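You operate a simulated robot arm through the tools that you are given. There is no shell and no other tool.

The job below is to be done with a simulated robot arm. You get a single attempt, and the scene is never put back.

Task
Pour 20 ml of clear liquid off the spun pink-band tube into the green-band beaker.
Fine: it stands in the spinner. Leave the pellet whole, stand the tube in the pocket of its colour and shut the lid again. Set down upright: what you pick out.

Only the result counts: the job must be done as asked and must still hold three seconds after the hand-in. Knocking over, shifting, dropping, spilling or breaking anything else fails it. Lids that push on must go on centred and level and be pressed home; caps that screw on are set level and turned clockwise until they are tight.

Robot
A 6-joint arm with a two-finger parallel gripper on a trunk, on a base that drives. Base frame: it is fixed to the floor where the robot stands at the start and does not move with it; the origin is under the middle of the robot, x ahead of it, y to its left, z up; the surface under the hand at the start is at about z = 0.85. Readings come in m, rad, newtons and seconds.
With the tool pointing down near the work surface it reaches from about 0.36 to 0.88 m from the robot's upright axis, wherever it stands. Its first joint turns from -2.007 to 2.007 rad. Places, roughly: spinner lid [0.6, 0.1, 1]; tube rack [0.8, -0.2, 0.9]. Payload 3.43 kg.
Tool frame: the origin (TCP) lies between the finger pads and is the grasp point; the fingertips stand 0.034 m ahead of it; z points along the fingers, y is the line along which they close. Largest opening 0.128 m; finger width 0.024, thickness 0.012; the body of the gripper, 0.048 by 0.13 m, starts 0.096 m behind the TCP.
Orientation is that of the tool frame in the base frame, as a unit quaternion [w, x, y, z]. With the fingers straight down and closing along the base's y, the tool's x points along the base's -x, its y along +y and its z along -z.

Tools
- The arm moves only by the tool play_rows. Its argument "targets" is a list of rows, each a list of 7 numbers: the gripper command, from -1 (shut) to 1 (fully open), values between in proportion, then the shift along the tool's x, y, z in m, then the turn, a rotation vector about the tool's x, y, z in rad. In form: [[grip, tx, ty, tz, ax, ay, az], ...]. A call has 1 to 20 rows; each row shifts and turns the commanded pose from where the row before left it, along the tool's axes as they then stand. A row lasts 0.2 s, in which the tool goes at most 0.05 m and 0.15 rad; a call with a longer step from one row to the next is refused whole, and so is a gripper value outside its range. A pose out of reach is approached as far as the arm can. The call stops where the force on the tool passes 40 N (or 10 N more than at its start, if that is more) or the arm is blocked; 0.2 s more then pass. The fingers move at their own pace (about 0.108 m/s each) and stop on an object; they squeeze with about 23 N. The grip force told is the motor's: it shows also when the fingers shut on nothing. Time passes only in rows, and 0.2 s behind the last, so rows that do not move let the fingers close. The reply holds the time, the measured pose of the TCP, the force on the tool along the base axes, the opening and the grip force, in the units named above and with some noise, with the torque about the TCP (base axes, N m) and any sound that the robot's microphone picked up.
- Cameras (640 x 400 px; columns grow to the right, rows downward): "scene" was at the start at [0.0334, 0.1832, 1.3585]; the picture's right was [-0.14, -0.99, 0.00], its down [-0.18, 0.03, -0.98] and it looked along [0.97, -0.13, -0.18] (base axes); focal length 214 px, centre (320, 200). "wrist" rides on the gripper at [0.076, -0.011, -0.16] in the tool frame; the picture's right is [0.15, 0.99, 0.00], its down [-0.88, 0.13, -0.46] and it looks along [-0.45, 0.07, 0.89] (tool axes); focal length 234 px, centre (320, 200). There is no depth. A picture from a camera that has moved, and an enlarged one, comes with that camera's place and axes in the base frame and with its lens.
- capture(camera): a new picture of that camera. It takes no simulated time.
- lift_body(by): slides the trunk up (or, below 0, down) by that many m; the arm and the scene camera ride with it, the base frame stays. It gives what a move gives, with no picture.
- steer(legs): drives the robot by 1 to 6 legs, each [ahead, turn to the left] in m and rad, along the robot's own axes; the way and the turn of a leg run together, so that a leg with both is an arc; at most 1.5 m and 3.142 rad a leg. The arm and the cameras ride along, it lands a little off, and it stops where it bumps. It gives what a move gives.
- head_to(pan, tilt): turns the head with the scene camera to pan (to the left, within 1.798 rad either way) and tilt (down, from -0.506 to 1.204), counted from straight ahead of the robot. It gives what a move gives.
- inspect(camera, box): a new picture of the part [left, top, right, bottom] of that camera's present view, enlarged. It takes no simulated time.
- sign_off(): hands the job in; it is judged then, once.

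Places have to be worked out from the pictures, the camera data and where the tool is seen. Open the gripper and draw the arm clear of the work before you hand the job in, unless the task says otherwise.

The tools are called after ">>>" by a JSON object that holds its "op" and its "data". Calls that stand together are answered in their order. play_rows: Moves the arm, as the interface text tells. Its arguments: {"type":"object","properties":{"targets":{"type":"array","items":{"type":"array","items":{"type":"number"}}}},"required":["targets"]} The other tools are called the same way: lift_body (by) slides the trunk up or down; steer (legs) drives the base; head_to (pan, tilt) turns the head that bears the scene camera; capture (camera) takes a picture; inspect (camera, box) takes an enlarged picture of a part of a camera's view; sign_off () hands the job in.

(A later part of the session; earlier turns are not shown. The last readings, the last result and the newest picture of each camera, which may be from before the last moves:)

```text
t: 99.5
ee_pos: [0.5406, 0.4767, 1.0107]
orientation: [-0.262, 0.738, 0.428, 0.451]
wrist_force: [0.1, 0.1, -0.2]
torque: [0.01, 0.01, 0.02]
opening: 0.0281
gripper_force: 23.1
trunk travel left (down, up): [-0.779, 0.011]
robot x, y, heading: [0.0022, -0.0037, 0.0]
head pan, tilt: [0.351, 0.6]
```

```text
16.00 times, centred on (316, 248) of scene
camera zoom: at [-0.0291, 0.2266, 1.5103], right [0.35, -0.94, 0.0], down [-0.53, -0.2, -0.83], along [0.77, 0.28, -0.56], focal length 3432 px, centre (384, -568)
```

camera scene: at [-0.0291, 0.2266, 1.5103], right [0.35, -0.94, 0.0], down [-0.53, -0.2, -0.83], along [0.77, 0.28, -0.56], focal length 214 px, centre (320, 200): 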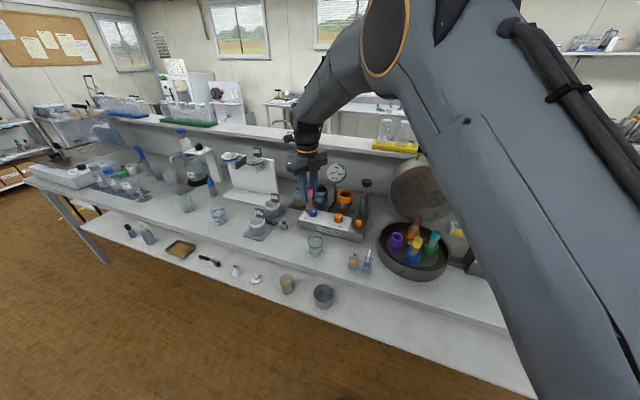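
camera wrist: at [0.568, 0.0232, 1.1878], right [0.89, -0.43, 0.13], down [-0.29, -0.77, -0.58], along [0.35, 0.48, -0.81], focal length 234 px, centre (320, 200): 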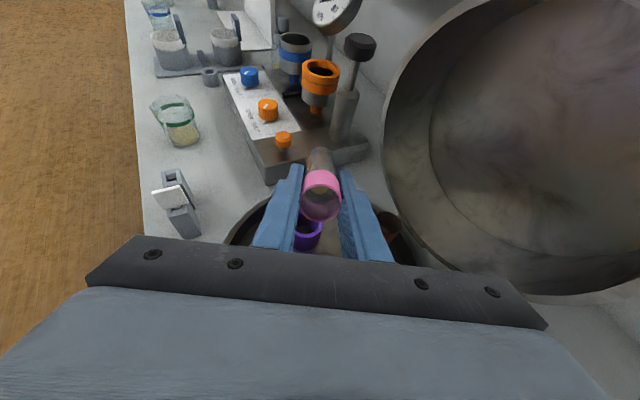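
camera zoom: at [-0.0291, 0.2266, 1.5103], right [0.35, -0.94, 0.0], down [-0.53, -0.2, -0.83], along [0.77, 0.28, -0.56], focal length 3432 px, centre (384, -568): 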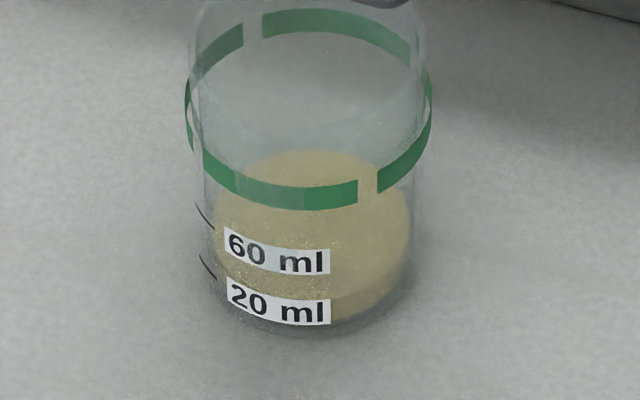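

Position regained. I tilt forward again to 79 degrees, where the flow had been running, with a short hold.

>>> {"op": "play_rows", "data": {"targets": [[-1, 0, 0, 0, 0, 0.02, 0], [-1, 0, 0, 0, 0, 0.035, 0], [-1, 0, 0, 0, 0, 0.035, 0], [-1, 0, 0, 0, 0, 0.035, 0], [-1, 0, 0, 0, 0, 0.035, 0], [-1, 0, 0, 0, 0, 0.03, 0], [-1, 0, 0, 0, 0, 0.025, 0], [-1, 0, 0, 0, 0, 0.02, 0], [-1, 0, 0, 0, 0, 0.015, 0], [-1, 0, 0, 0, 0, 0.015, 0], [-1, 0, 0, 0, 0, 0.015, 0], [-1, 0, 0, 0, 0, 0, 0]]}}

>>> {"op": "inspect", "data": {"camera": "wrist", "box": [296, 175, 344, 235]}}

>>> {"op": "inspect", "data": {"camera": "scene", "box": [280, 190, 400, 300]}}

```text
t: 102.1
ee_pos: [0.54, 0.476, 1.0104]
orientation: [-0.32, 0.667, 0.389, 0.549]
wrist_force: [0.1, 0.1, -0.4]
torque: [-0.01, 0.02, 0.0]
opening: 0.0277
gripper_force: 23.1
trunk travel left (down, up): [-0.779, 0.011]
robot x, y, heading: [0.0024, 0.0036, -0.002]
head pan, tilt: [0.351, 0.6]
```

```text
6.67 times, centred on (320, 205) of wrist
camera zoom: at [0.459, 0.3585, 1.1165], right [0.87, -0.46, 0.14], down [-0.19, -0.6, -0.78], along [0.45, 0.65, -0.61], focal length 1561 px, centre (320, 167)
```

zoom: 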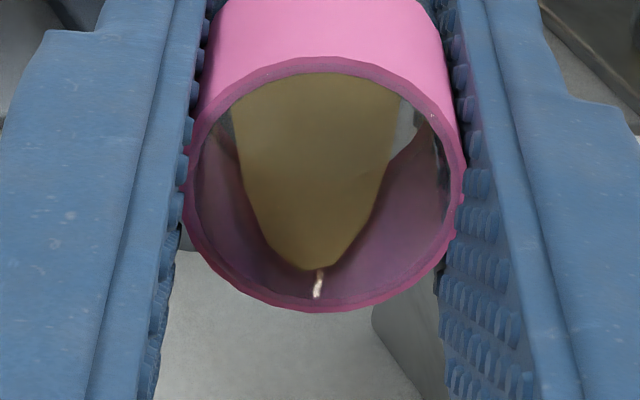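

```text
3.64 times, centred on (340, 245) of scene
camera zoom: at [-0.0291, 0.2265, 1.5103], right [0.35, -0.94, 0.0], down [-0.53, -0.2, -0.83], along [0.77, 0.28, -0.56], focal length 780 px, centre (247, 36)
```

zoom: 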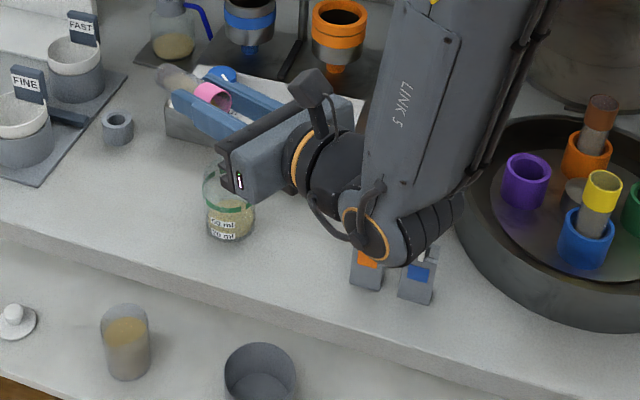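

The trickle runs again at 79 degrees. I hold 0.6 s more, then tilt back to the reference angle and compare the tube's level with the reference picture.

>>> {"op": "play_rows", "data": {"targets": [[-1, 0, 0, 0, 0, 0, 0], [-1, 0, 0, 0, 0, 0, 0], [-1, 0, 0, 0, 0, -0.04, 0], [-1, 0, 0, 0, 0, -0.05, 0], [-1, 0, 0, 0, 0, -0.05, 0], [-1, 0, 0, 0, 0, -0.05, 0], [-1, 0, 0, 0, 0, -0.05, 0], [-1, 0, 0, 0, 0, -0.04, 0], [-1, 0, 0, 0, 0, 0, 0]]}}

>>> {"op": "inspect", "data": {"camera": "wrist", "box": [300, 180, 340, 205]}}

>>> {"op": "inspect", "data": {"camera": "scene", "box": [300, 236, 332, 260]}}

```text
t: 104.1
ee_pos: [0.5402, 0.4767, 1.0099]
orientation: [-0.262, 0.738, 0.429, 0.451]
wrist_force: [0.1, 0.4, -0.1]
torque: [-0.03, 0.02, -0.04]
opening: 0.0278
gripper_force: 23.0
trunk travel left (down, up): [-0.779, 0.011]
robot x, y, heading: [-0.0001, 0.0008, 0.001]
head pan, tilt: [0.351, 0.6]
```

```text
16.00 times, centred on (320, 192) of wrist
camera zoom: at [0.4764, 0.3887, 1.1517], right [0.89, -0.43, 0.13], down [-0.29, -0.77, -0.58], along [0.35, 0.48, -0.81], focal length 3747 px, centre (320, 320)
```

zoom: 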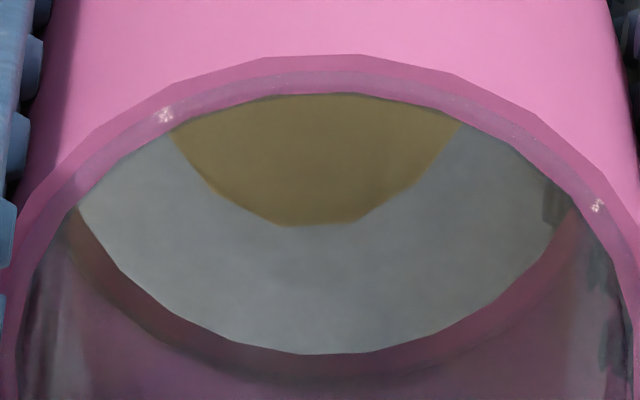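

```text
16.00 times, centred on (316, 248) of scene
camera zoom: at [-0.0291, 0.2265, 1.5103], right [0.35, -0.94, 0.0], down [-0.53, -0.2, -0.83], along [0.77, 0.28, -0.56], focal length 3432 px, centre (384, -568)
```

zoom: 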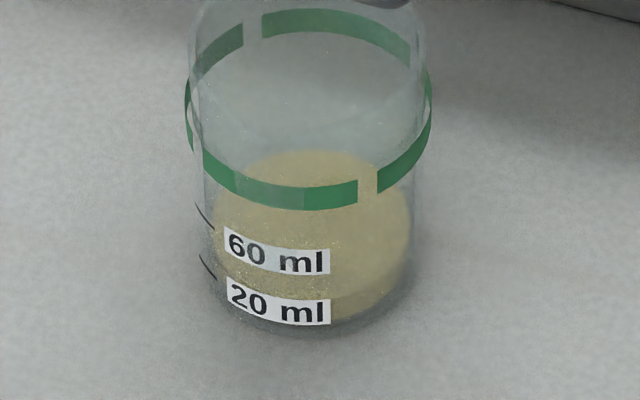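

The level hardly changed (227 against 230, some of it camera shift), so 79 degrees is already the balance angle. I tilt to about 80.2 degrees and hold, which should release roughly 1.5 ml.

>>> {"op": "play_rows", "data": {"targets": [[-1, 0, 0, 0, 0, 0.02, 0], [-1, 0, 0, 0, 0, 0.04, 0], [-1, 0, 0, 0, 0, 0.045, 0], [-1, 0, 0, 0, 0, 0.045, 0], [-1, 0, 0, 0, 0, 0.04, 0], [-1, 0, 0, 0, 0, 0.035, 0], [-1, 0, 0, 0, 0, 0.03, 0], [-1, 0, 0, 0, 0, 0.02, 0], [-1, 0, 0, 0, 0, 0.012, 0], [-1, 0, 0, 0, 0, 0.008, 0], [-1, 0, 0, 0, 0, 0.007, 0], [-1, 0, 0, 0, 0, 0, 0], [-1, 0, 0, 0, 0, 0, 0], [-1, 0, 0, 0, 0, 0, 0], [-1, 0, 0, 0, 0, 0, 0]]}}

>>> {"op": "inspect", "data": {"camera": "wrist", "box": [296, 175, 344, 235]}}

>>> {"op": "inspect", "data": {"camera": "scene", "box": [300, 236, 332, 260]}}

```text
t: 107.3
ee_pos: [0.5407, 0.4748, 1.0113]
orientation: [-0.324, 0.662, 0.385, 0.556]
wrist_force: [-0.3, -0.8, -0.8]
torque: [0.01, 0.02, 0.0]
opening: 0.0279
gripper_force: 23.5
trunk travel left (down, up): [-0.779, 0.011]
robot x, y, heading: [-0.0004, 0.0007, -0.004]
head pan, tilt: [0.351, 0.6]
```

```text
6.67 times, centred on (320, 205) of wrist
camera zoom: at [0.4577, 0.3564, 1.1133], right [0.87, -0.47, 0.14], down [-0.18, -0.58, -0.79], along [0.45, 0.66, -0.6], focal length 1561 px, centre (320, 167)
```

zoom: 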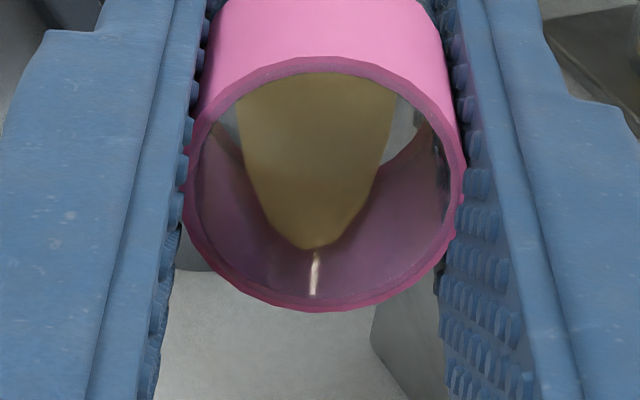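

```text
16.00 times, centred on (316, 248) of scene
camera zoom: at [-0.0291, 0.2265, 1.5103], right [0.35, -0.94, 0.0], down [-0.53, -0.2, -0.83], along [0.77, 0.28, -0.56], focal length 3432 px, centre (384, -568)
```

zoom: 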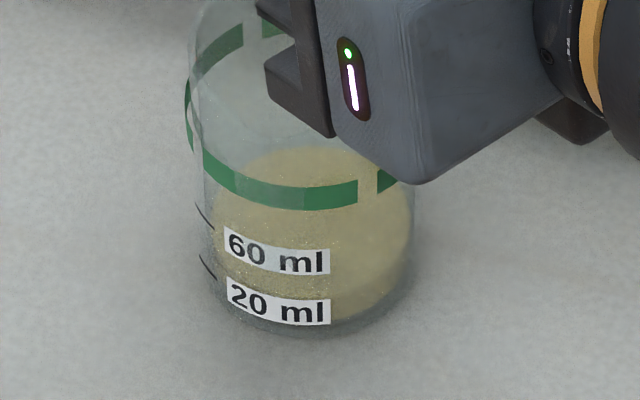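

The level has receded from the lip. I tilt back to the reference angle and measure again.

>>> {"op": "play_rows", "data": {"targets": [[-1, 0, 0, 0, 0, -0.04, 0], [-1, 0, 0, 0, 0, -0.055, 0], [-1, 0, 0, 0, 0, -0.055, 0], [-1, 0, 0, 0, 0, -0.055, 0], [-1, 0, 0, 0, 0, -0.055, 0], [-1, 0, 0, 0, 0, -0.042, 0], [-1, 0, 0, 0, 0, 0, 0]]}}

>>> {"op": "inspect", "data": {"camera": "wrist", "box": [300, 180, 340, 205]}}

>>> {"op": "inspect", "data": {"camera": "scene", "box": [300, 236, 332, 260]}}

```text
t: 108.9
ee_pos: [0.5408, 0.4753, 1.0103]
orientation: [-0.263, 0.737, 0.429, 0.451]
wrist_force: [-0.7, 0.1, -0.5]
torque: [-0.04, 0.01, -0.01]
opening: 0.0278
gripper_force: 23.1
trunk travel left (down, up): [-0.779, 0.011]
robot x, y, heading: [-0.0059, 0.0007, -0.001]
head pan, tilt: [0.351, 0.6]
```

```text
16.00 times, centred on (320, 192) of wrist
camera zoom: at [0.4761, 0.3882, 1.1516], right [0.89, -0.43, 0.13], down [-0.29, -0.77, -0.58], along [0.35, 0.48, -0.81], focal length 3747 px, centre (320, 320)
```

zoom: 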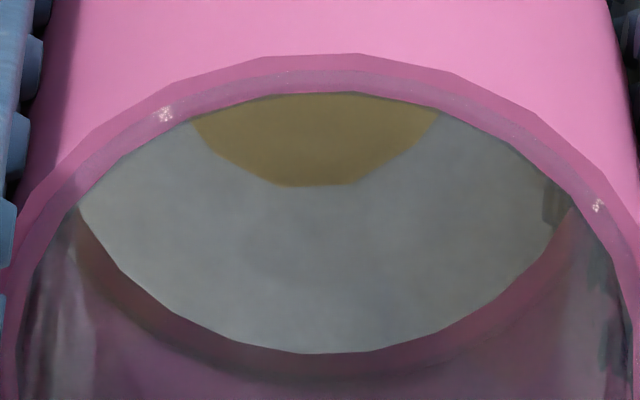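

```text
16.00 times, centred on (316, 248) of scene
camera zoom: at [-0.0291, 0.2265, 1.5103], right [0.35, -0.94, 0.0], down [-0.53, -0.2, -0.83], along [0.77, 0.28, -0.56], focal length 3432 px, centre (384, -568)
```

zoom: 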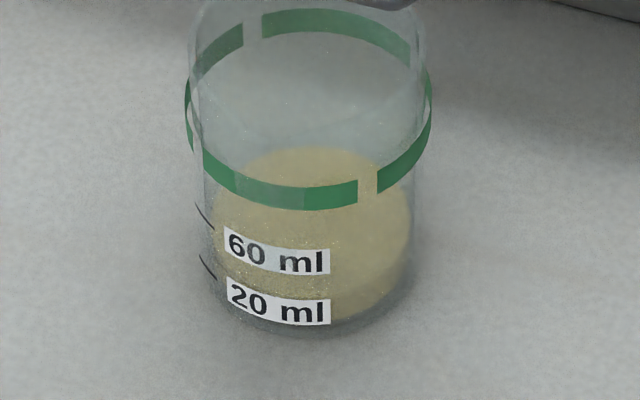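

The tube's level dropped about 5.4 mm (about 2.6 ml), bringing the beaker to roughly 20.5-21 ml, right at the 20 ml line within my reading, so I stop pouring. I raise the tube and bring it upright slowly.

>>> {"op": "play_rows", "data": {"targets": [[-1, 0.009, 0, -0.0046, 0, 0, 0], [-1, 0.016, 0, -0.0082, 0, 0, 0], [-1, 0.018, 0, -0.0092, 0, 0, 0], [-1, 0.018, 0, -0.0092, 0, 0, 0], [-1, 0.016, 0, -0.0082, 0, 0, 0], [-1, 0.009, 0, -0.0046, 0, 0, 0], [-1, 0, 0, 0, 0, 0, 0]]}}

>>> {"op": "play_rows", "data": {"targets": [[-1, 0, 0, 0, 0, -0.03, 0], [-1, 0, 0, 0, 0, -0.055, 0], [-1, 0, 0, 0, 0, -0.065, 0], [-1, 0, 0, 0, 0, -0.065, 0], [-1, 0, 0, 0, 0, -0.065, 0], [-1, 0, 0, 0, 0, -0.065, 0], [-1, 0, 0, 0, 0, -0.065, 0], [-1, 0, 0, 0, 0, -0.065, 0], [-1, 0, 0, 0, 0, -0.065, 0], [-1, 0, 0, 0, 0, -0.065, 0], [-1, 0, 0, 0, 0, -0.065, 0], [-1, 0, 0, 0, 0, -0.065, 0], [-1, 0, 0, 0, 0, -0.065, 0], [-1, 0, 0, 0, 0, -0.065, 0], [-1, 0, 0, 0, 0, -0.065, 0], [-1, 0, 0, 0, 0, -0.065, 0], [-1, 0, 0, 0, 0, -0.055, 0], [-1, 0, 0, 0, 0, -0.032, 0], [-1, 0, 0, 0, 0, -0.015, 0], [-1, 0, 0, 0, 0, 0, 0]]}}

```text
t: 110.5
ee_pos: [0.5398, 0.4754, 1.1084]
orientation: [-0.263, 0.737, 0.43, 0.45]
wrist_force: [-0.9, -0.1, -0.4]
torque: [0.05, 0.04, 0.01]
opening: 0.0277
gripper_force: 22.6
trunk travel left (down, up): [-0.779, 0.011]
robot x, y, heading: [-0.0003, -0.0015, 0.005]
head pan, tilt: [0.351, 0.6]
```

```text
t: 114.7
ee_pos: [0.5406, 0.4757, 1.1066]
orientation: [0.0, 0.864, 0.503, 0.0]
wrist_force: [0.7, 0.3, 0.2]
torque: [0.03, 0.02, 0.01]
opening: 0.028
gripper_force: 23.0
trunk travel left (down, up): [-0.779, 0.011]
robot x, y, heading: [0.0031, -0.0009, 0.002]
head pan, tilt: [0.351, 0.6]
```

The tube is upright. I check the tube's contents and the beaker in the scene view.

>>> {"op": "inspect", "data": {"camera": "scene", "box": [296, 196, 322, 216]}}

>>> {"op": "inspect", "data": {"camera": "scene", "box": [300, 236, 332, 260]}}

>>> {"op": "capture", "data": {"camera": "wrist"}}

```text
16.00 times, centred on (309, 206) of scene
camera zoom: at [-0.029, 0.2266, 1.5103], right [0.35, -0.94, 0.0], down [-0.53, -0.2, -0.83], along [0.77, 0.28, -0.56], focal length 3432 px, centre (496, 104)
```

zoom: 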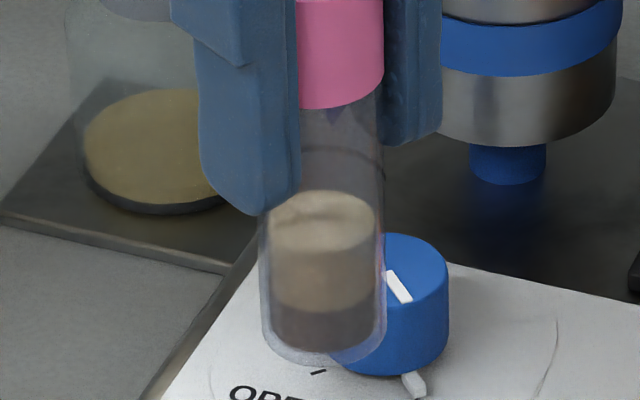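

```text
16.00 times, centred on (316, 248) of scene
camera zoom: at [-0.029, 0.2266, 1.5103], right [0.35, -0.94, 0.0], down [-0.53, -0.2, -0.83], along [0.77, 0.28, -0.56], focal length 3432 px, centre (384, -568)
```

zoom: 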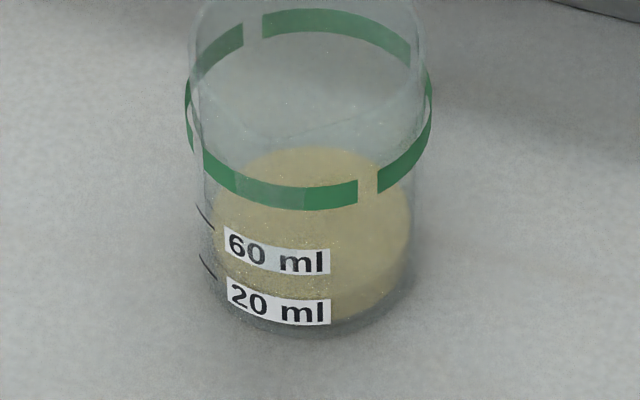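

```text
taken
camera wrist: at [0.5668, 0.5476, 1.2679], right [0.93, -0.36, 0.0], down [-0.32, -0.83, 0.45], along [-0.16, -0.42, -0.89], focal length 234 px, centre (320, 200)
```

wrist: 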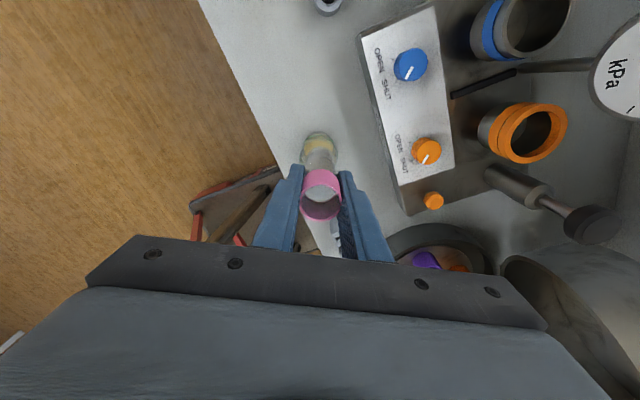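

Pellet intact at the bottom with liquid above it, and nothing spilled around the beaker. I carry the upright tube, rising, to a free spot in front of the spinner.

>>> {"op": "play_rows", "data": {"targets": [[-1, -0.0068, 0.0029, -0.0014, 0, 0, 0], [-1, -0.0135, 0.0059, -0.0029, 0, 0, 0], [-1, -0.0193, 0.00837, -0.0041, 0, 0, 0], [-1, -0.0193, 0.00837, -0.0041, 0, 0, 0], [-1, -0.0193, 0.00837, -0.0041, 0, 0, 0], [-1, -0.0193, 0.00837, -0.0041, 0, 0, 0], [-1, -0.0193, 0.00837, -0.0041, 0, 0, 0], [-1, -0.0193, 0.00837, -0.0041, 0, 0, 0], [-1, -0.0193, 0.00837, -0.0041, 0, 0, 0], [-1, -0.0193, 0.00837, -0.0041, 0, 0, 0], [-1, -0.0193, 0.00837, -0.0041, 0, 0, 0], [-1, -0.0193, 0.00837, -0.0041, 0, 0, 0], [-1, -0.0193, 0.00837, -0.0041, 0, 0, 0], [-1, -0.0193, 0.00837, -0.0041, 0, 0, 0], [-1, -0.0193, 0.00837, -0.0041, 0, 0, 0], [-1, -0.0193, 0.00837, -0.0041, 0, 0, 0], [-1, -0.0193, 0.00837, -0.0041, 0, 0, 0], [-1, -0.0193, 0.00837, -0.0041, 0, 0, 0], [-1, -0.0116, 0.005, -0.0025, 0, 0, 0], [-1, -0.0058, 0.0025, -0.0012, 0, 0, 0]]}}

>>> {"op": "head_to", "data": {"pan": -0.3, "tilt": 0.55}}

>>> {"op": "capture", "data": {"camera": "scene"}}

>>> {"op": "capture", "data": {"camera": "wrist"}}

```text
t: 118.9
ee_pos: [0.4992, 0.0998, 1.18]
orientation: [-0.001, 0.864, 0.504, 0.002]
wrist_force: [-0.2, 0.4, -0.1]
torque: [-0.03, 0.03, -0.02]
opening: 0.028
gripper_force: 23.3
trunk travel left (down, up): [-0.779, 0.011]
robot x, y, heading: [-0.0, 0.0001, 0.001]
head pan, tilt: [0.351, 0.6]
```

```text
t: 119.9
ee_pos: [0.4993, 0.0986, 1.1804]
orientation: [-0.001, 0.864, 0.504, 0.001]
wrist_force: [0.6, 0.3, -0.3]
torque: [0.01, -0.03, -0.02]
opening: 0.0274
gripper_force: 22.9
trunk travel left (down, up): [-0.779, 0.011]
robot x, y, heading: [0.0035, -0.0028, -0.0]
head pan, tilt: [-0.3, 0.55]
```

```text
taken
camera scene: at [-0.0262, 0.1696, 1.5149], right [-0.29, -0.96, 0.0], down [-0.5, 0.15, -0.85], along [0.82, -0.25, -0.52], focal length 214 px, centre (320, 200)
```

scene: 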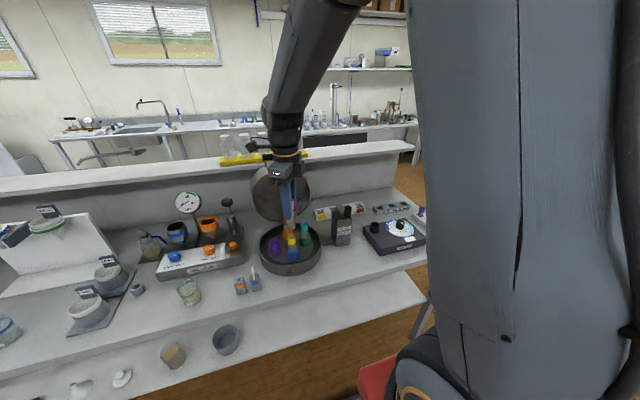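

```text
taken
camera wrist: at [0.5256, 0.1715, 1.3411], right [0.93, -0.36, 0.0], down [-0.32, -0.83, 0.45], along [-0.16, -0.42, -0.89], focal length 234 px, centre (320, 200)
```

wrist: 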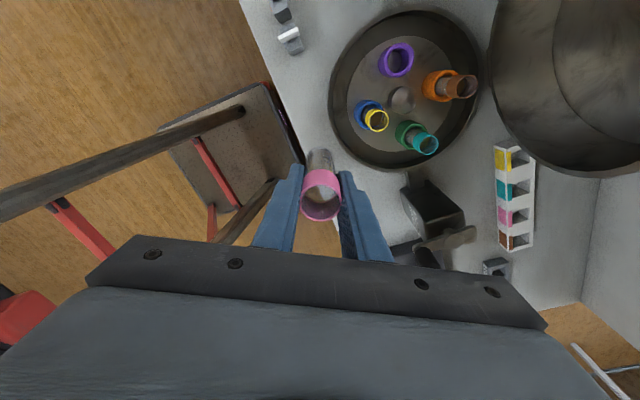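

The rack's pink pocket shows at about (0.847, -0.238), which is at the edge of my reach, and the base has some 0.14 m free before the bench. I drive the base 0.07 m ahead with the tube held upright and free.

>>> {"op": "steer", "data": {"legs": [[0.07, 0]]}}

>>> {"op": "capture", "data": {"camera": "wrist"}}

```text
t: 120.9
ee_pos: [0.5697, 0.099, 1.1814]
orientation: [-0.001, 0.864, 0.504, 0.001]
wrist_force: [0.2, 0.0, -0.8]
torque: [0.01, 0.0, 0.0]
opening: 0.0279
gripper_force: 23.1
trunk travel left (down, up): [-0.779, 0.011]
robot x, y, heading: [0.07, 0.0003, -0.001]
head pan, tilt: [-0.3, 0.55]
```

```text
taken
camera wrist: at [0.5957, 0.1716, 1.3412], right [0.93, -0.36, 0.0], down [-0.32, -0.83, 0.45], along [-0.16, -0.42, -0.89], focal length 234 px, centre (320, 200)
```

wrist: 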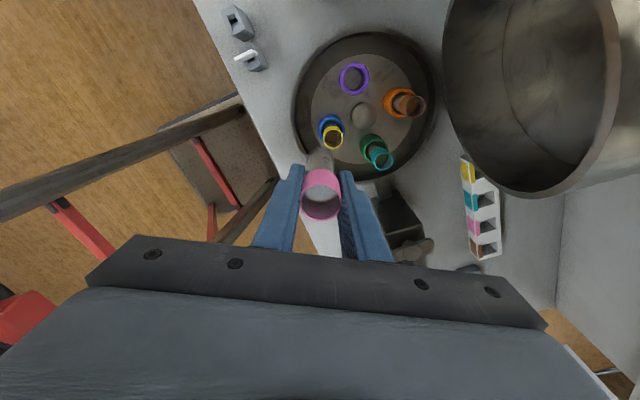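

The base moved cleanly. I carry the tube over towards the rack at a height that clears the crank, stopping short of the pocket to look.

>>> {"op": "play_rows", "data": {"targets": [[-1, -0.0036, 0.007, 0.0006, 0, 0, 0], [-1, -0.0072, 0.014, 0.0012, 0, 0, 0], [-1, -0.01026, 0.01994, 0.0017, 0, 0, 0], [-1, -0.01026, 0.01994, 0.0017, 0, 0, 0], [-1, -0.01026, 0.01994, 0.0017, 0, 0, 0], [-1, -0.01026, 0.01994, 0.0017, 0, 0, 0], [-1, -0.01026, 0.01994, 0.0017, 0, 0, 0], [-1, -0.01026, 0.01994, 0.0017, 0, 0, 0], [-1, -0.01026, 0.01994, 0.0017, 0, 0, 0], [-1, -0.01026, 0.01994, 0.0017, 0, 0, 0], [-1, -0.01026, 0.01994, 0.0017, 0, 0, 0], [-1, -0.01026, 0.01994, 0.0017, 0, 0, 0], [-1, -0.01026, 0.01994, 0.0017, 0, 0, 0], [-1, -0.01026, 0.01994, 0.0017, 0, 0, 0], [-1, -0.01026, 0.01994, 0.0017, 0, 0, 0], [-1, -0.01026, 0.01994, 0.0017, 0, 0, 0], [-1, -0.01026, 0.01994, 0.0017, 0, 0, 0], [-1, -0.01026, 0.01994, 0.0017, 0, 0, 0], [-1, -0.0062, 0.012, 0.001, 0, 0, 0], [-1, -0.0031, 0.006, 0.0005, 0, 0, 0]]}}

>>> {"op": "capture", "data": {"camera": "wrist"}}

>>> {"op": "capture", "data": {"camera": "scene"}}

```text
t: 125.1
ee_pos: [0.7881, -0.2363, 1.1505]
orientation: [-0.001, 0.864, 0.503, 0.001]
wrist_force: [-0.2, 0.3, -0.6]
torque: [-0.01, 0.01, 0.02]
opening: 0.0279
gripper_force: 23.3
trunk travel left (down, up): [-0.779, 0.011]
robot x, y, heading: [0.0684, -0.0028, 0.001]
head pan, tilt: [-0.3, 0.55]
```

```text
taken
camera wrist: at [0.8152, -0.166, 1.3104], right [0.93, -0.36, 0.0], down [-0.32, -0.83, 0.45], along [-0.16, -0.42, -0.89], focal length 234 px, centre (320, 200)
```

wrist: 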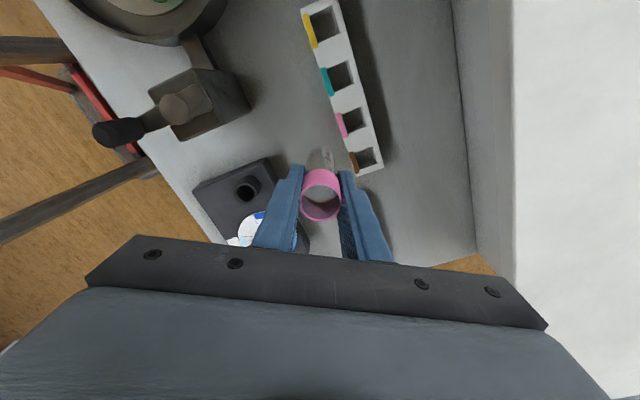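

```text
taken
camera scene: at [0.0442, 0.1694, 1.5149], right [-0.29, -0.96, 0.0], down [-0.5, 0.15, -0.85], along [0.81, -0.25, -0.52], focal length 214 px, centre (320, 200)
```

scene: 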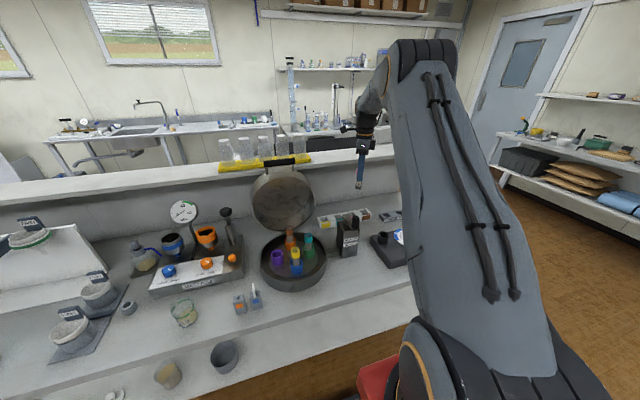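

I enlarge the rack in the wrist view to fix the pink pocket's centre and the rack's height.

>>> {"op": "inspect", "data": {"camera": "wrist", "box": [290, 0, 400, 190]}}

>>> {"op": "inspect", "data": {"camera": "wrist", "box": [315, 85, 395, 185]}}

>>> {"op": "inspect", "data": {"camera": "scene", "box": [300, 195, 420, 270]}}

```text
2.11 times, centred on (345, 95) of wrist
camera zoom: at [0.8152, -0.166, 1.3104], right [0.93, -0.36, 0.0], down [-0.32, -0.83, 0.45], along [-0.16, -0.42, -0.89], focal length 493 px, centre (267, 421)
```

zoom: 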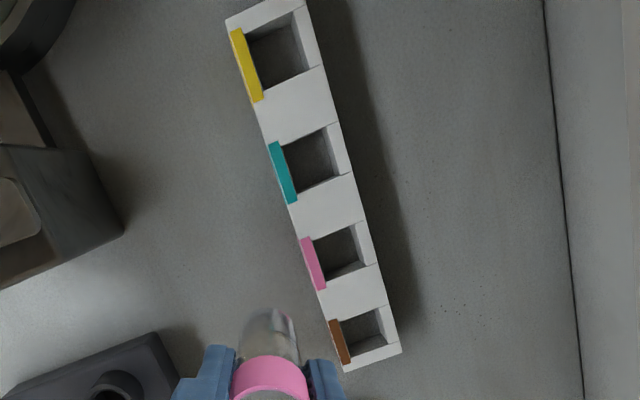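

```text
4.00 times, centred on (355, 135) of wrist
camera zoom: at [0.8152, -0.166, 1.3104], right [0.93, -0.36, 0.0], down [-0.32, -0.83, 0.45], along [-0.16, -0.42, -0.89], focal length 937 px, centre (180, 460)
```

zoom: 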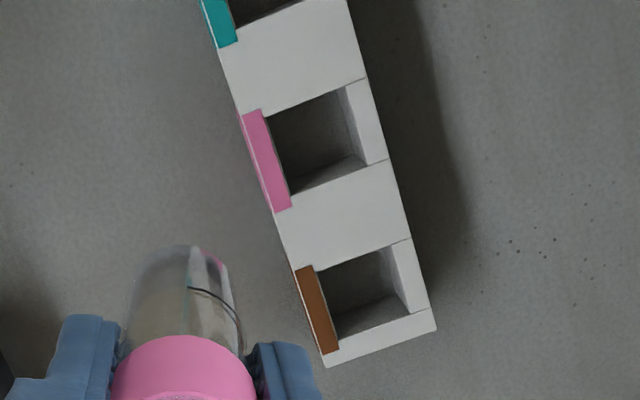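

```text
5.33 times, centred on (360, 232) of scene
camera zoom: at [0.0442, 0.1694, 1.5149], right [-0.29, -0.96, 0.0], down [-0.5, 0.15, -0.85], along [0.81, -0.25, -0.52], focal length 1144 px, centre (107, 27)
```

zoom: 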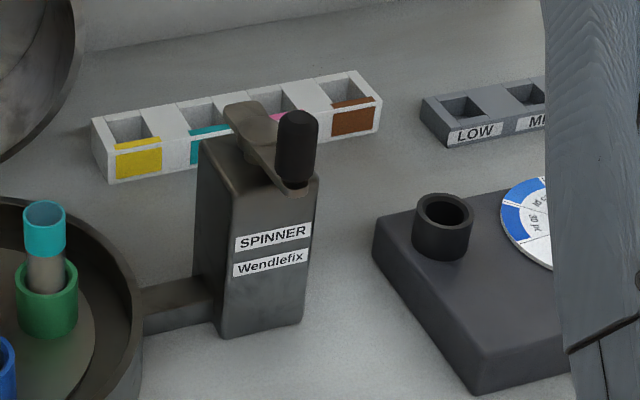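

The rack's top is at about z 0.885 and the pink pocket's opening (about 37 mm square) centres on (0.8495, -0.243). I move over it and down to z 1.06, tube bottom still clear above.

>>> {"op": "play_rows", "data": {"targets": [[-1, 0.0024, 0.0057, 0.004, 0, 0, 0], [-1, 0.0048, 0.0114, 0.01, 0, 0, 0], [-1, 0.0061, 0.0142, 0.0146, 0, 0, 0], [-1, 0.0061, 0.0142, 0.0146, 0, 0, 0], [-1, 0.0036, 0.0085, 0.0146, 0, 0, 0], [-1, 0.0012, 0.0028, 0.0146, 0, 0, 0], [-1, 0, 0, 0.012, 0, 0, 0], [-1, 0, 0, 0.006, 0, 0, 0], [-1, 0, 0, 0, 0, 0, 0]]}}

>>> {"op": "capture", "data": {"camera": "wrist"}}

>>> {"op": "inspect", "data": {"camera": "wrist", "box": [270, 70, 390, 230]}}

>>> {"op": "inspect", "data": {"camera": "scene", "box": [310, 150, 420, 260]}}

```text
t: 127.1
ee_pos: [0.8498, -0.2439, 1.0593]
orientation: [-0.001, 0.864, 0.503, 0.002]
wrist_force: [0.1, 0.1, -0.7]
torque: [-0.02, -0.03, -0.04]
opening: 0.0277
gripper_force: 23.1
trunk travel left (down, up): [-0.779, 0.011]
robot x, y, heading: [0.0687, -0.0007, -0.003]
head pan, tilt: [-0.3, 0.55]
```

```text
taken
camera wrist: at [0.8765, -0.1722, 1.2194], right [0.93, -0.36, 0.0], down [-0.32, -0.83, 0.45], along [-0.16, -0.42, -0.89], focal length 234 px, centre (320, 200)
```

wrist: 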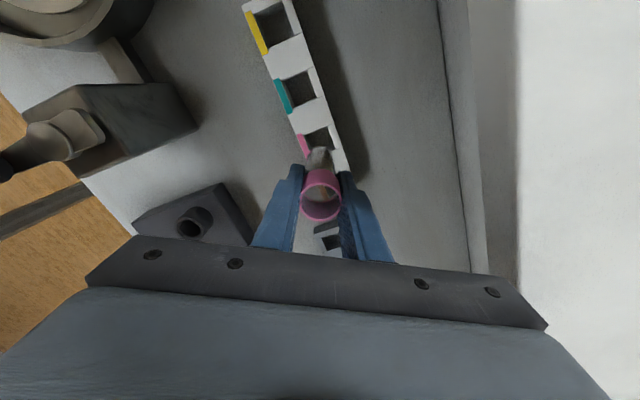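

```text
2.50 times, centred on (330, 150) of wrist
camera zoom: at [0.8765, -0.1722, 1.2194], right [0.93, -0.36, 0.0], down [-0.32, -0.83, 0.45], along [-0.16, -0.42, -0.89], focal length 585 px, centre (295, 325)
```

zoom: 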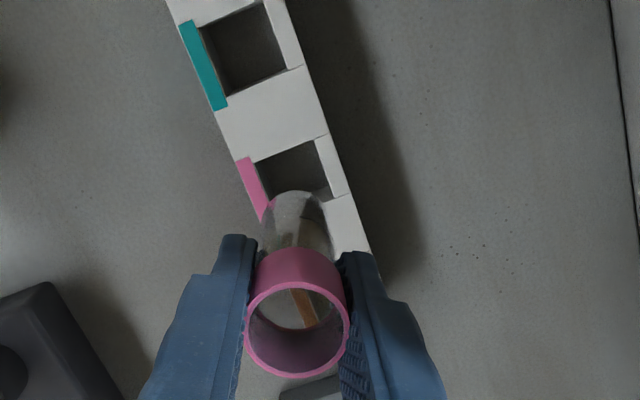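

```text
3.64 times, centred on (365, 205) of scene
camera zoom: at [0.0442, 0.1694, 1.5149], right [-0.29, -0.96, 0.0], down [-0.5, 0.15, -0.85], along [0.81, -0.25, -0.52], focal length 780 px, centre (156, 182)
```

zoom: 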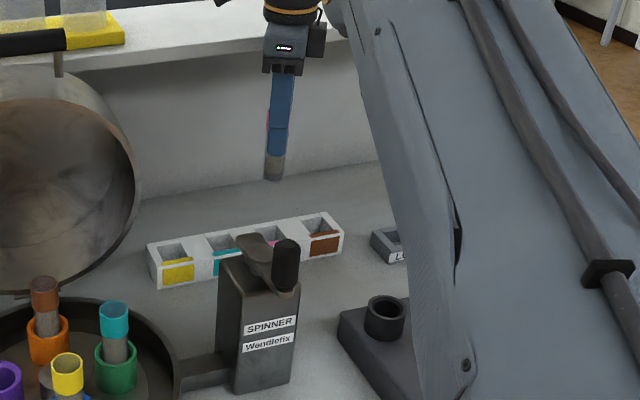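

The tube stands right over the pink pocket (within about 1 mm). I lower it until its bottom is just above the rack's top and check once more.

>>> {"op": "play_rows", "data": {"targets": [[-1, 0.0003, 0, 0.008, 0, 0, 0], [-1, 0.0003, 0, 0.014, 0, 0, 0], [-1, 0, 0, 0.014, 0, 0, 0], [-1, 0, 0, 0.014, 0, 0, 0], [-1, 0, 0, 0.01, 0, 0, 0], [-1, 0, 0, 0.006, 0, 0, 0], [-1, 0, 0, 0, 0, 0, 0]]}}

>>> {"op": "inspect", "data": {"camera": "wrist", "box": [270, 90, 390, 230]}}

>>> {"op": "inspect", "data": {"camera": "scene", "box": [340, 180, 400, 230]}}

```text
t: 128.7
ee_pos: [0.8507, -0.2441, 0.9924]
orientation: [0.0, 0.864, 0.503, 0.002]
wrist_force: [-0.2, -1.4, -1.1]
torque: [0.03, 0.02, 0.02]
opening: 0.0278
gripper_force: 22.9
trunk travel left (down, up): [-0.779, 0.011]
robot x, y, heading: [0.0701, 0.0019, -0.002]
head pan, tilt: [-0.3, 0.55]
```

```text
2.86 times, centred on (330, 160) of wrist
camera zoom: at [0.8771, -0.1723, 1.1536], right [0.93, -0.36, 0.0], down [-0.32, -0.83, 0.45], along [-0.16, -0.42, -0.89], focal length 669 px, centre (291, 314)
```

zoom: 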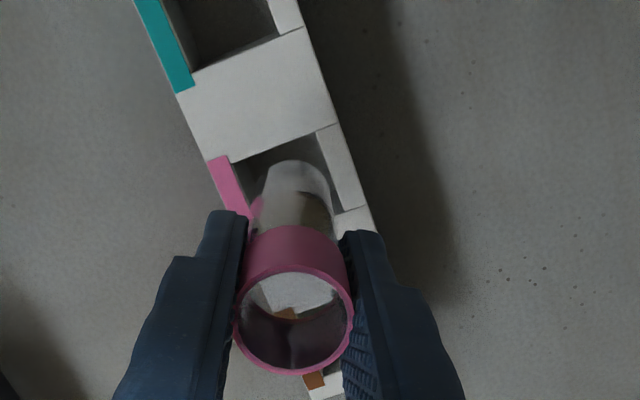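

```text
8.00 times, centred on (370, 205) of scene
camera zoom: at [0.0442, 0.1694, 1.5149], right [-0.29, -0.96, 0.0], down [-0.5, 0.15, -0.85], along [0.81, -0.25, -0.52], focal length 1716 px, centre (-80, 160)
```

zoom: 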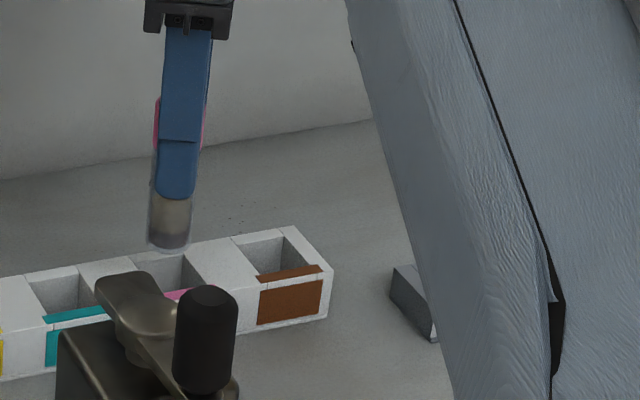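

The alignment is within 1-2 mm of the pocket's centre. I shift 1 mm back and lower the tube into the pocket slowly.

>>> {"op": "play_rows", "data": {"targets": [[-1, -0.0006, -0.001, 0.004, 0, 0, 0], [-1, 0, 0, 0.008, 0, 0, 0], [-1, 0, 0, 0.009, 0, 0, 0], [-1, 0, 0, 0.009, 0, 0, 0], [-1, 0, 0, 0.008, 0, 0, 0], [-1, 0, 0, 0.005, 0, 0, 0], [-1, 0, 0, 0, 0, 0, 0]]}}

>>> {"op": "inspect", "data": {"camera": "scene", "box": [340, 190, 400, 240]}}

>>> {"op": "inspect", "data": {"camera": "wrist", "box": [270, 90, 390, 230]}}

```text
t: 130.3
ee_pos: [0.8494, -0.2443, 0.95]
orientation: [-0.002, 0.864, 0.503, 0.001]
wrist_force: [0.6, -2.4, 0.3]
torque: [-0.14, 0.02, 0.02]
opening: 0.0277
gripper_force: 23.5
trunk travel left (down, up): [-0.779, 0.011]
robot x, y, heading: [0.0731, -0.0008, 0.002]
head pan, tilt: [-0.3, 0.55]
```

```text
8.00 times, centred on (370, 215) of scene
camera zoom: at [0.0442, 0.1693, 1.5149], right [-0.29, -0.96, 0.0], down [-0.5, 0.15, -0.85], along [0.81, -0.25, -0.52], focal length 1716 px, centre (-80, 80)
```

zoom: 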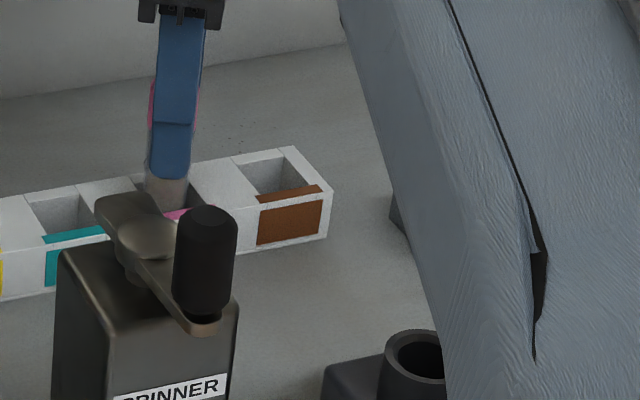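

```text
2.86 times, centred on (330, 160) of wrist
camera zoom: at [0.876, -0.1718, 1.1106], right [0.93, -0.36, 0.0], down [-0.32, -0.83, 0.45], along [-0.16, -0.42, -0.89], focal length 669 px, centre (291, 314)
```

zoom: 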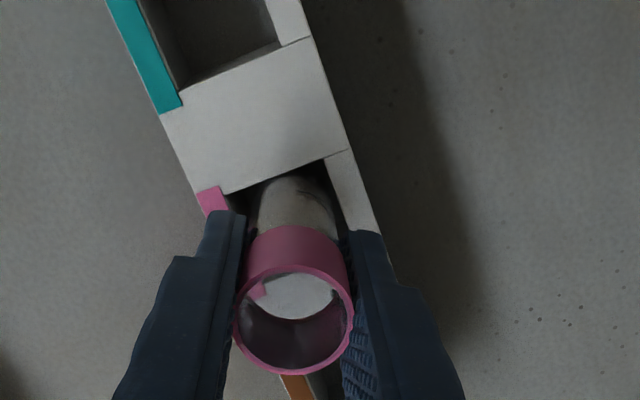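

The tube's lower end is in the pocket, with a light 2 N touch on the left wall. I shift 2 mm to the right and see the force vanish before going lower.

>>> {"op": "play_rows", "data": {"targets": [[-1, -0.0017, 0.001, 0, 0, 0, 0], [-1, 0, 0, 0, 0, 0, 0]]}}

>>> {"op": "play_rows", "data": {"targets": [[-1, 0, 0, 0.003, 0, 0, 0], [-1, 0, 0, 0.003, 0, 0, 0], [-1, 0, 0, 0, 0, 0, 0]]}}

```text
t: 130.9
ee_pos: [0.8499, -0.246, 0.9497]
orientation: [-0.001, 0.865, 0.502, 0.001]
wrist_force: [-0.6, 0.4, -0.7]
torque: [-0.02, 0.0, 0.0]
opening: 0.0279
gripper_force: 22.9
trunk travel left (down, up): [-0.779, 0.011]
robot x, y, heading: [0.0724, 0.0008, 0.0]
head pan, tilt: [-0.3, 0.55]
```

```text
t: 131.7
ee_pos: [0.8486, -0.2459, 0.9431]
orientation: [0.0, 0.865, 0.503, 0.001]
wrist_force: [0.8, -0.6, -0.5]
torque: [0.01, -0.01, -0.04]
opening: 0.0276
gripper_force: 23.5
trunk travel left (down, up): [-0.779, 0.011]
robot x, y, heading: [0.0704, 0.0016, 0.001]
head pan, tilt: [-0.3, 0.55]
```

Free again at z 0.943. I keep lowering in small steps until the tube meets the pocket's floor.

>>> {"op": "play_rows", "data": {"targets": [[-1, 0, 0, 0.003, 0, 0, 0], [-1, 0, 0, 0.002, 0, 0, 0], [-1, 0, 0, 0, 0, 0, 0]]}}

>>> {"op": "play_rows", "data": {"targets": [[-1, 0, 0, 0.002, 0, 0, 0], [-1, 0, 0, 0.001, 0, 0, 0], [-1, 0, 0, 0, 0, 0, 0]]}}

>>> {"op": "play_rows", "data": {"targets": [[-1, 0, 0, 0.0015, 0, 0, 0], [-1, 0, 0, 0.0015, 0, 0, 0], [-1, 0, 0, 0, 0, 0, 0]]}}

```text
t: 132.5
ee_pos: [0.8491, -0.245, 0.9385]
orientation: [-0.001, 0.864, 0.503, 0.002]
wrist_force: [0.2, -0.1, -0.8]
torque: [0.0, 0.03, 0.0]
opening: 0.0278
gripper_force: 23.1
trunk travel left (down, up): [-0.779, 0.011]
robot x, y, heading: [0.0732, -0.0034, 0.003]
head pan, tilt: [-0.3, 0.55]
```

```text
t: 133.3
ee_pos: [0.8495, -0.2454, 0.9368]
orientation: [-0.001, 0.864, 0.503, 0.002]
wrist_force: [0.1, -0.3, -0.5]
torque: [0.03, -0.02, 0.03]
opening: 0.0278
gripper_force: 22.9
trunk travel left (down, up): [-0.779, 0.011]
robot x, y, heading: [0.0707, 0.0009, 0.005]
head pan, tilt: [-0.3, 0.55]
```

```text
t: 134.1
ee_pos: [0.8493, -0.2457, 0.9352]
orientation: [0.0, 0.864, 0.503, 0.003]
wrist_force: [-1.7, -0.3, 15.8]
torque: [0.01, 0.18, 0.03]
opening: 0.0279
gripper_force: 22.9
trunk travel left (down, up): [-0.779, 0.011]
robot x, y, heading: [0.0712, -0.0015, 0.004]
head pan, tilt: [-0.3, 0.55]
```

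The tube has met the floor (16 N). I ease up 1 mm and open the fingers gently.

>>> {"op": "play_rows", "data": {"targets": [[-1, 0, 0, -0.0012, 0, 0, 0], [-1, 0, 0, 0, 0, 0, 0]]}}

>>> {"op": "play_rows", "data": {"targets": [[-0.45, 0, 0, 0, 0, 0, 0], [-0.3, 0, 0, 0, 0, 0, 0], [-0.15, 0, 0, 0, 0, 0, 0], [-0.15, 0, 0, 0, 0, 0, 0]]}}

>>> {"op": "capture", "data": {"camera": "wrist"}}

>>> {"op": "inspect", "data": {"camera": "scene", "box": [340, 190, 400, 240]}}

```text
t: 134.7
ee_pos: [0.8495, -0.2454, 0.9359]
orientation: [0.0, 0.864, 0.503, 0.002]
wrist_force: [0.6, 0.5, 15.0]
torque: [-0.01, -0.06, 0.03]
opening: 0.0277
gripper_force: 23.5
trunk travel left (down, up): [-0.779, 0.011]
robot x, y, heading: [0.0696, -0.0008, 0.003]
head pan, tilt: [-0.3, 0.55]
```

```text
t: 135.7
ee_pos: [0.8494, -0.246, 0.9343]
orientation: [-0.001, 0.864, 0.504, 0.001]
wrist_force: [0.3, -0.6, -0.3]
torque: [-0.01, 0.01, -0.02]
opening: 0.0544
gripper_force: 0.1
trunk travel left (down, up): [-0.779, 0.011]
robot x, y, heading: [0.0712, 0.001, 0.001]
head pan, tilt: [-0.3, 0.55]
```

```text
taken
camera wrist: at [0.8758, -0.1738, 1.095], right [0.93, -0.36, 0.0], down [-0.32, -0.83, 0.45], along [-0.16, -0.42, -0.89], focal length 234 px, centre (320, 200)
```

wrist: 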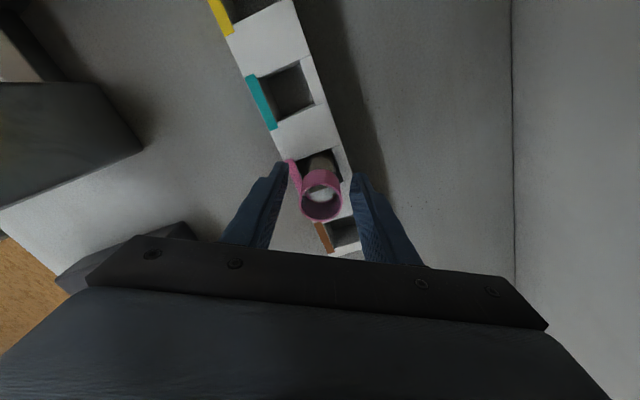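

```text
8.00 times, centred on (370, 215) of scene
camera zoom: at [0.0442, 0.1694, 1.5149], right [-0.29, -0.96, 0.0], down [-0.5, 0.15, -0.85], along [0.81, -0.25, -0.52], focal length 1716 px, centre (-80, 80)
```

zoom: 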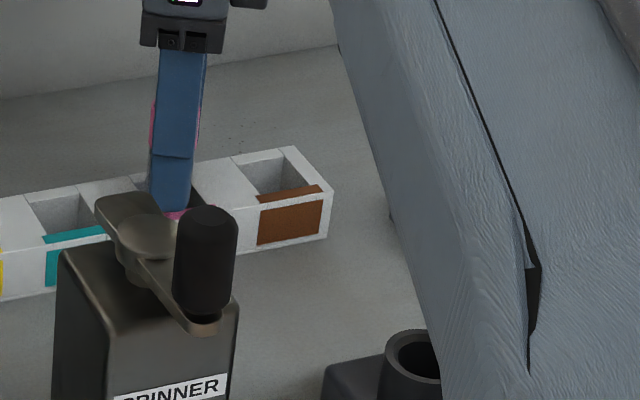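

Released cleanly; the tube stands in the pink pocket. I draw straight up and away from it.

>>> {"op": "play_rows", "data": {"targets": [[-0.15, 0, 0, -0.015, 0, 0, 0], [-0.15, 0, 0, -0.025, 0, 0, 0], [-0.15, 0, 0, -0.03, 0, 0, 0], [-0.15, 0, 0, -0.03, 0, 0, 0], [-0.15, 0, 0, -0.03, 0, 0, 0], [-0.15, 0, 0, 0, 0, 0, 0]]}}

>>> {"op": "capture", "data": {"camera": "wrist"}}

>>> {"op": "inspect", "data": {"camera": "wrist", "box": [270, 90, 390, 230]}}

>>> {"op": "inspect", "data": {"camera": "scene", "box": [320, 185, 400, 245]}}

```text
t: 137.1
ee_pos: [0.8489, -0.2447, 1.0639]
orientation: [-0.001, 0.864, 0.503, 0.001]
wrist_force: [-0.2, -0.4, -0.5]
torque: [0.05, 0.0, -0.03]
opening: 0.0542
gripper_force: 0.0
trunk travel left (down, up): [-0.779, 0.011]
robot x, y, heading: [0.0671, 0.0021, 0.002]
head pan, tilt: [-0.3, 0.55]
```

```text
taken
camera wrist: at [0.8764, -0.1733, 1.2246], right [0.93, -0.36, 0.0], down [-0.32, -0.83, 0.45], along [-0.16, -0.42, -0.89], focal length 234 px, centre (320, 200)
```

wrist: 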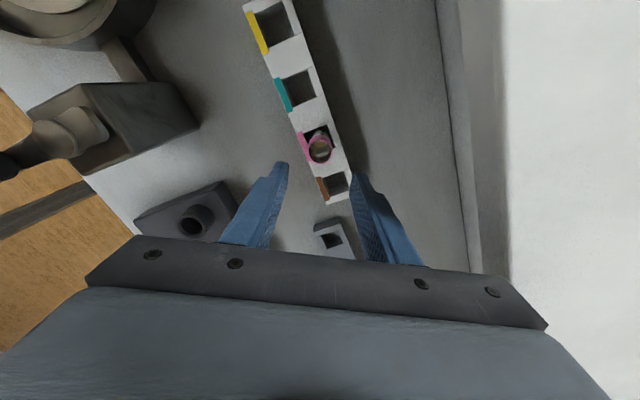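

```text
2.86 times, centred on (330, 160) of wrist
camera zoom: at [0.8764, -0.1733, 1.2246], right [0.93, -0.36, 0.0], down [-0.32, -0.83, 0.45], along [-0.16, -0.42, -0.89], focal length 669 px, centre (291, 314)
```

zoom: 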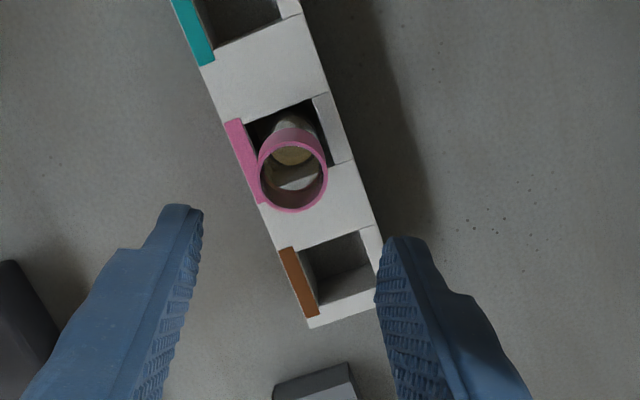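

```text
6.67 times, centred on (360, 215) of scene
camera zoom: at [0.0441, 0.1694, 1.5149], right [-0.29, -0.96, 0.0], down [-0.5, 0.15, -0.85], along [0.81, -0.25, -0.52], focal length 1430 px, centre (53, 100)
```

zoom: 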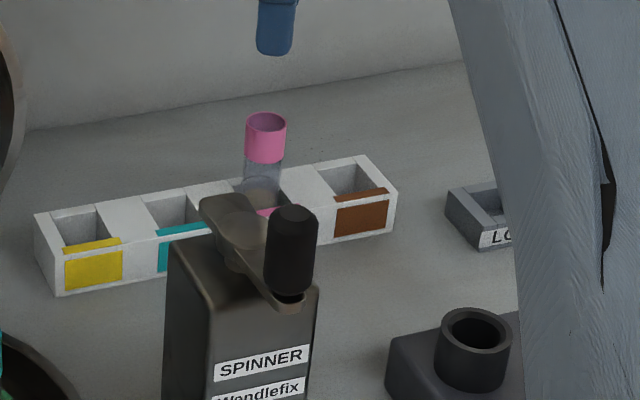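

The tube stands upright in the pink pocket. Now the lid: I back away and up, turn the fingers to close along x again, and go over in front of the raised handle at z 1.30.

>>> {"op": "play_rows", "data": {"targets": [[-0.15, -0.0147, -0.0259, -0.0272, 0, 0, 0], [-0.15, -0.0147, -0.0259, -0.0272, 0, 0, 0], [-0.15, -0.0147, -0.0259, -0.0272, 0, 0, 0], [-0.15, -0.0147, -0.0259, -0.0272, 0, 0, 0], [-0.15, -0.0147, -0.0259, -0.0272, 0, 0, 0], [-0.15, 0, 0, 0, 0, 0, -0.1293], [-0.15, 0, 0, 0, 0, 0, -0.1293], [-0.15, 0, 0, 0, 0, 0, -0.1293], [-0.15, 0, 0, 0, 0, 0, -0.1293], [-0.15, 0, 0, 0, 0, 0, 0]]}}

>>> {"op": "play_rows", "data": {"targets": [[-0.15, 0.0428, 0, -0.0125, 0, 0, 0], [-0.15, 0.0428, 0, -0.0125, 0, 0, 0], [-0.15, 0.0428, 0, -0.0125, 0, 0, 0], [-0.15, 0.0428, 0, -0.0125, 0, 0, 0], [-0.15, 0.0428, 0, -0.0125, 0, 0, 0], [-0.15, 0.0428, 0, -0.0125, 0, 0, 0], [-0.15, 0.0428, 0, -0.0125, 0, 0, 0], [-0.15, 0.0428, 0, -0.0125, 0, 0, 0], [-0.15, 0, 0, 0, 0, 0, 0]]}}

>>> {"op": "capture", "data": {"camera": "wrist"}}

```text
t: 139.3
ee_pos: [0.6991, -0.2468, 1.1996]
orientation: [0.0, 0.707, 0.708, 0.001]
wrist_force: [0.4, -1.0, -0.9]
torque: [0.0, 0.0, 0.03]
opening: 0.0544
gripper_force: 0.1
trunk travel left (down, up): [-0.779, 0.011]
robot x, y, heading: [0.0714, 0.0007, 0.001]
head pan, tilt: [-0.3, 0.55]
```

```text
t: 141.3
ee_pos: [0.6991, 0.0957, 1.2998]
orientation: [0.0, 0.707, 0.707, 0.001]
wrist_force: [0.4, 0.0, 0.0]
torque: [0.01, 0.0, -0.02]
opening: 0.0544
gripper_force: 0.1
trunk travel left (down, up): [-0.779, 0.011]
robot x, y, heading: [0.0676, -0.0028, 0.002]
head pan, tilt: [-0.3, 0.55]
```

```text
taken
camera wrist: at [0.6878, 0.1724, 1.4611], right [0.99, 0.15, 0.0], down [0.13, -0.88, 0.45], along [0.07, -0.45, -0.89], focal length 234 px, centre (320, 200)
```

wrist: 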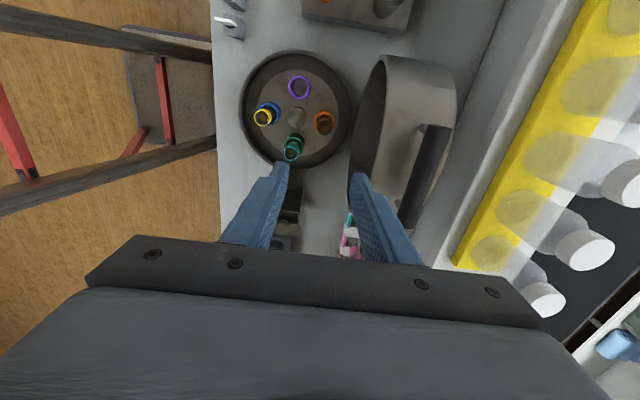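

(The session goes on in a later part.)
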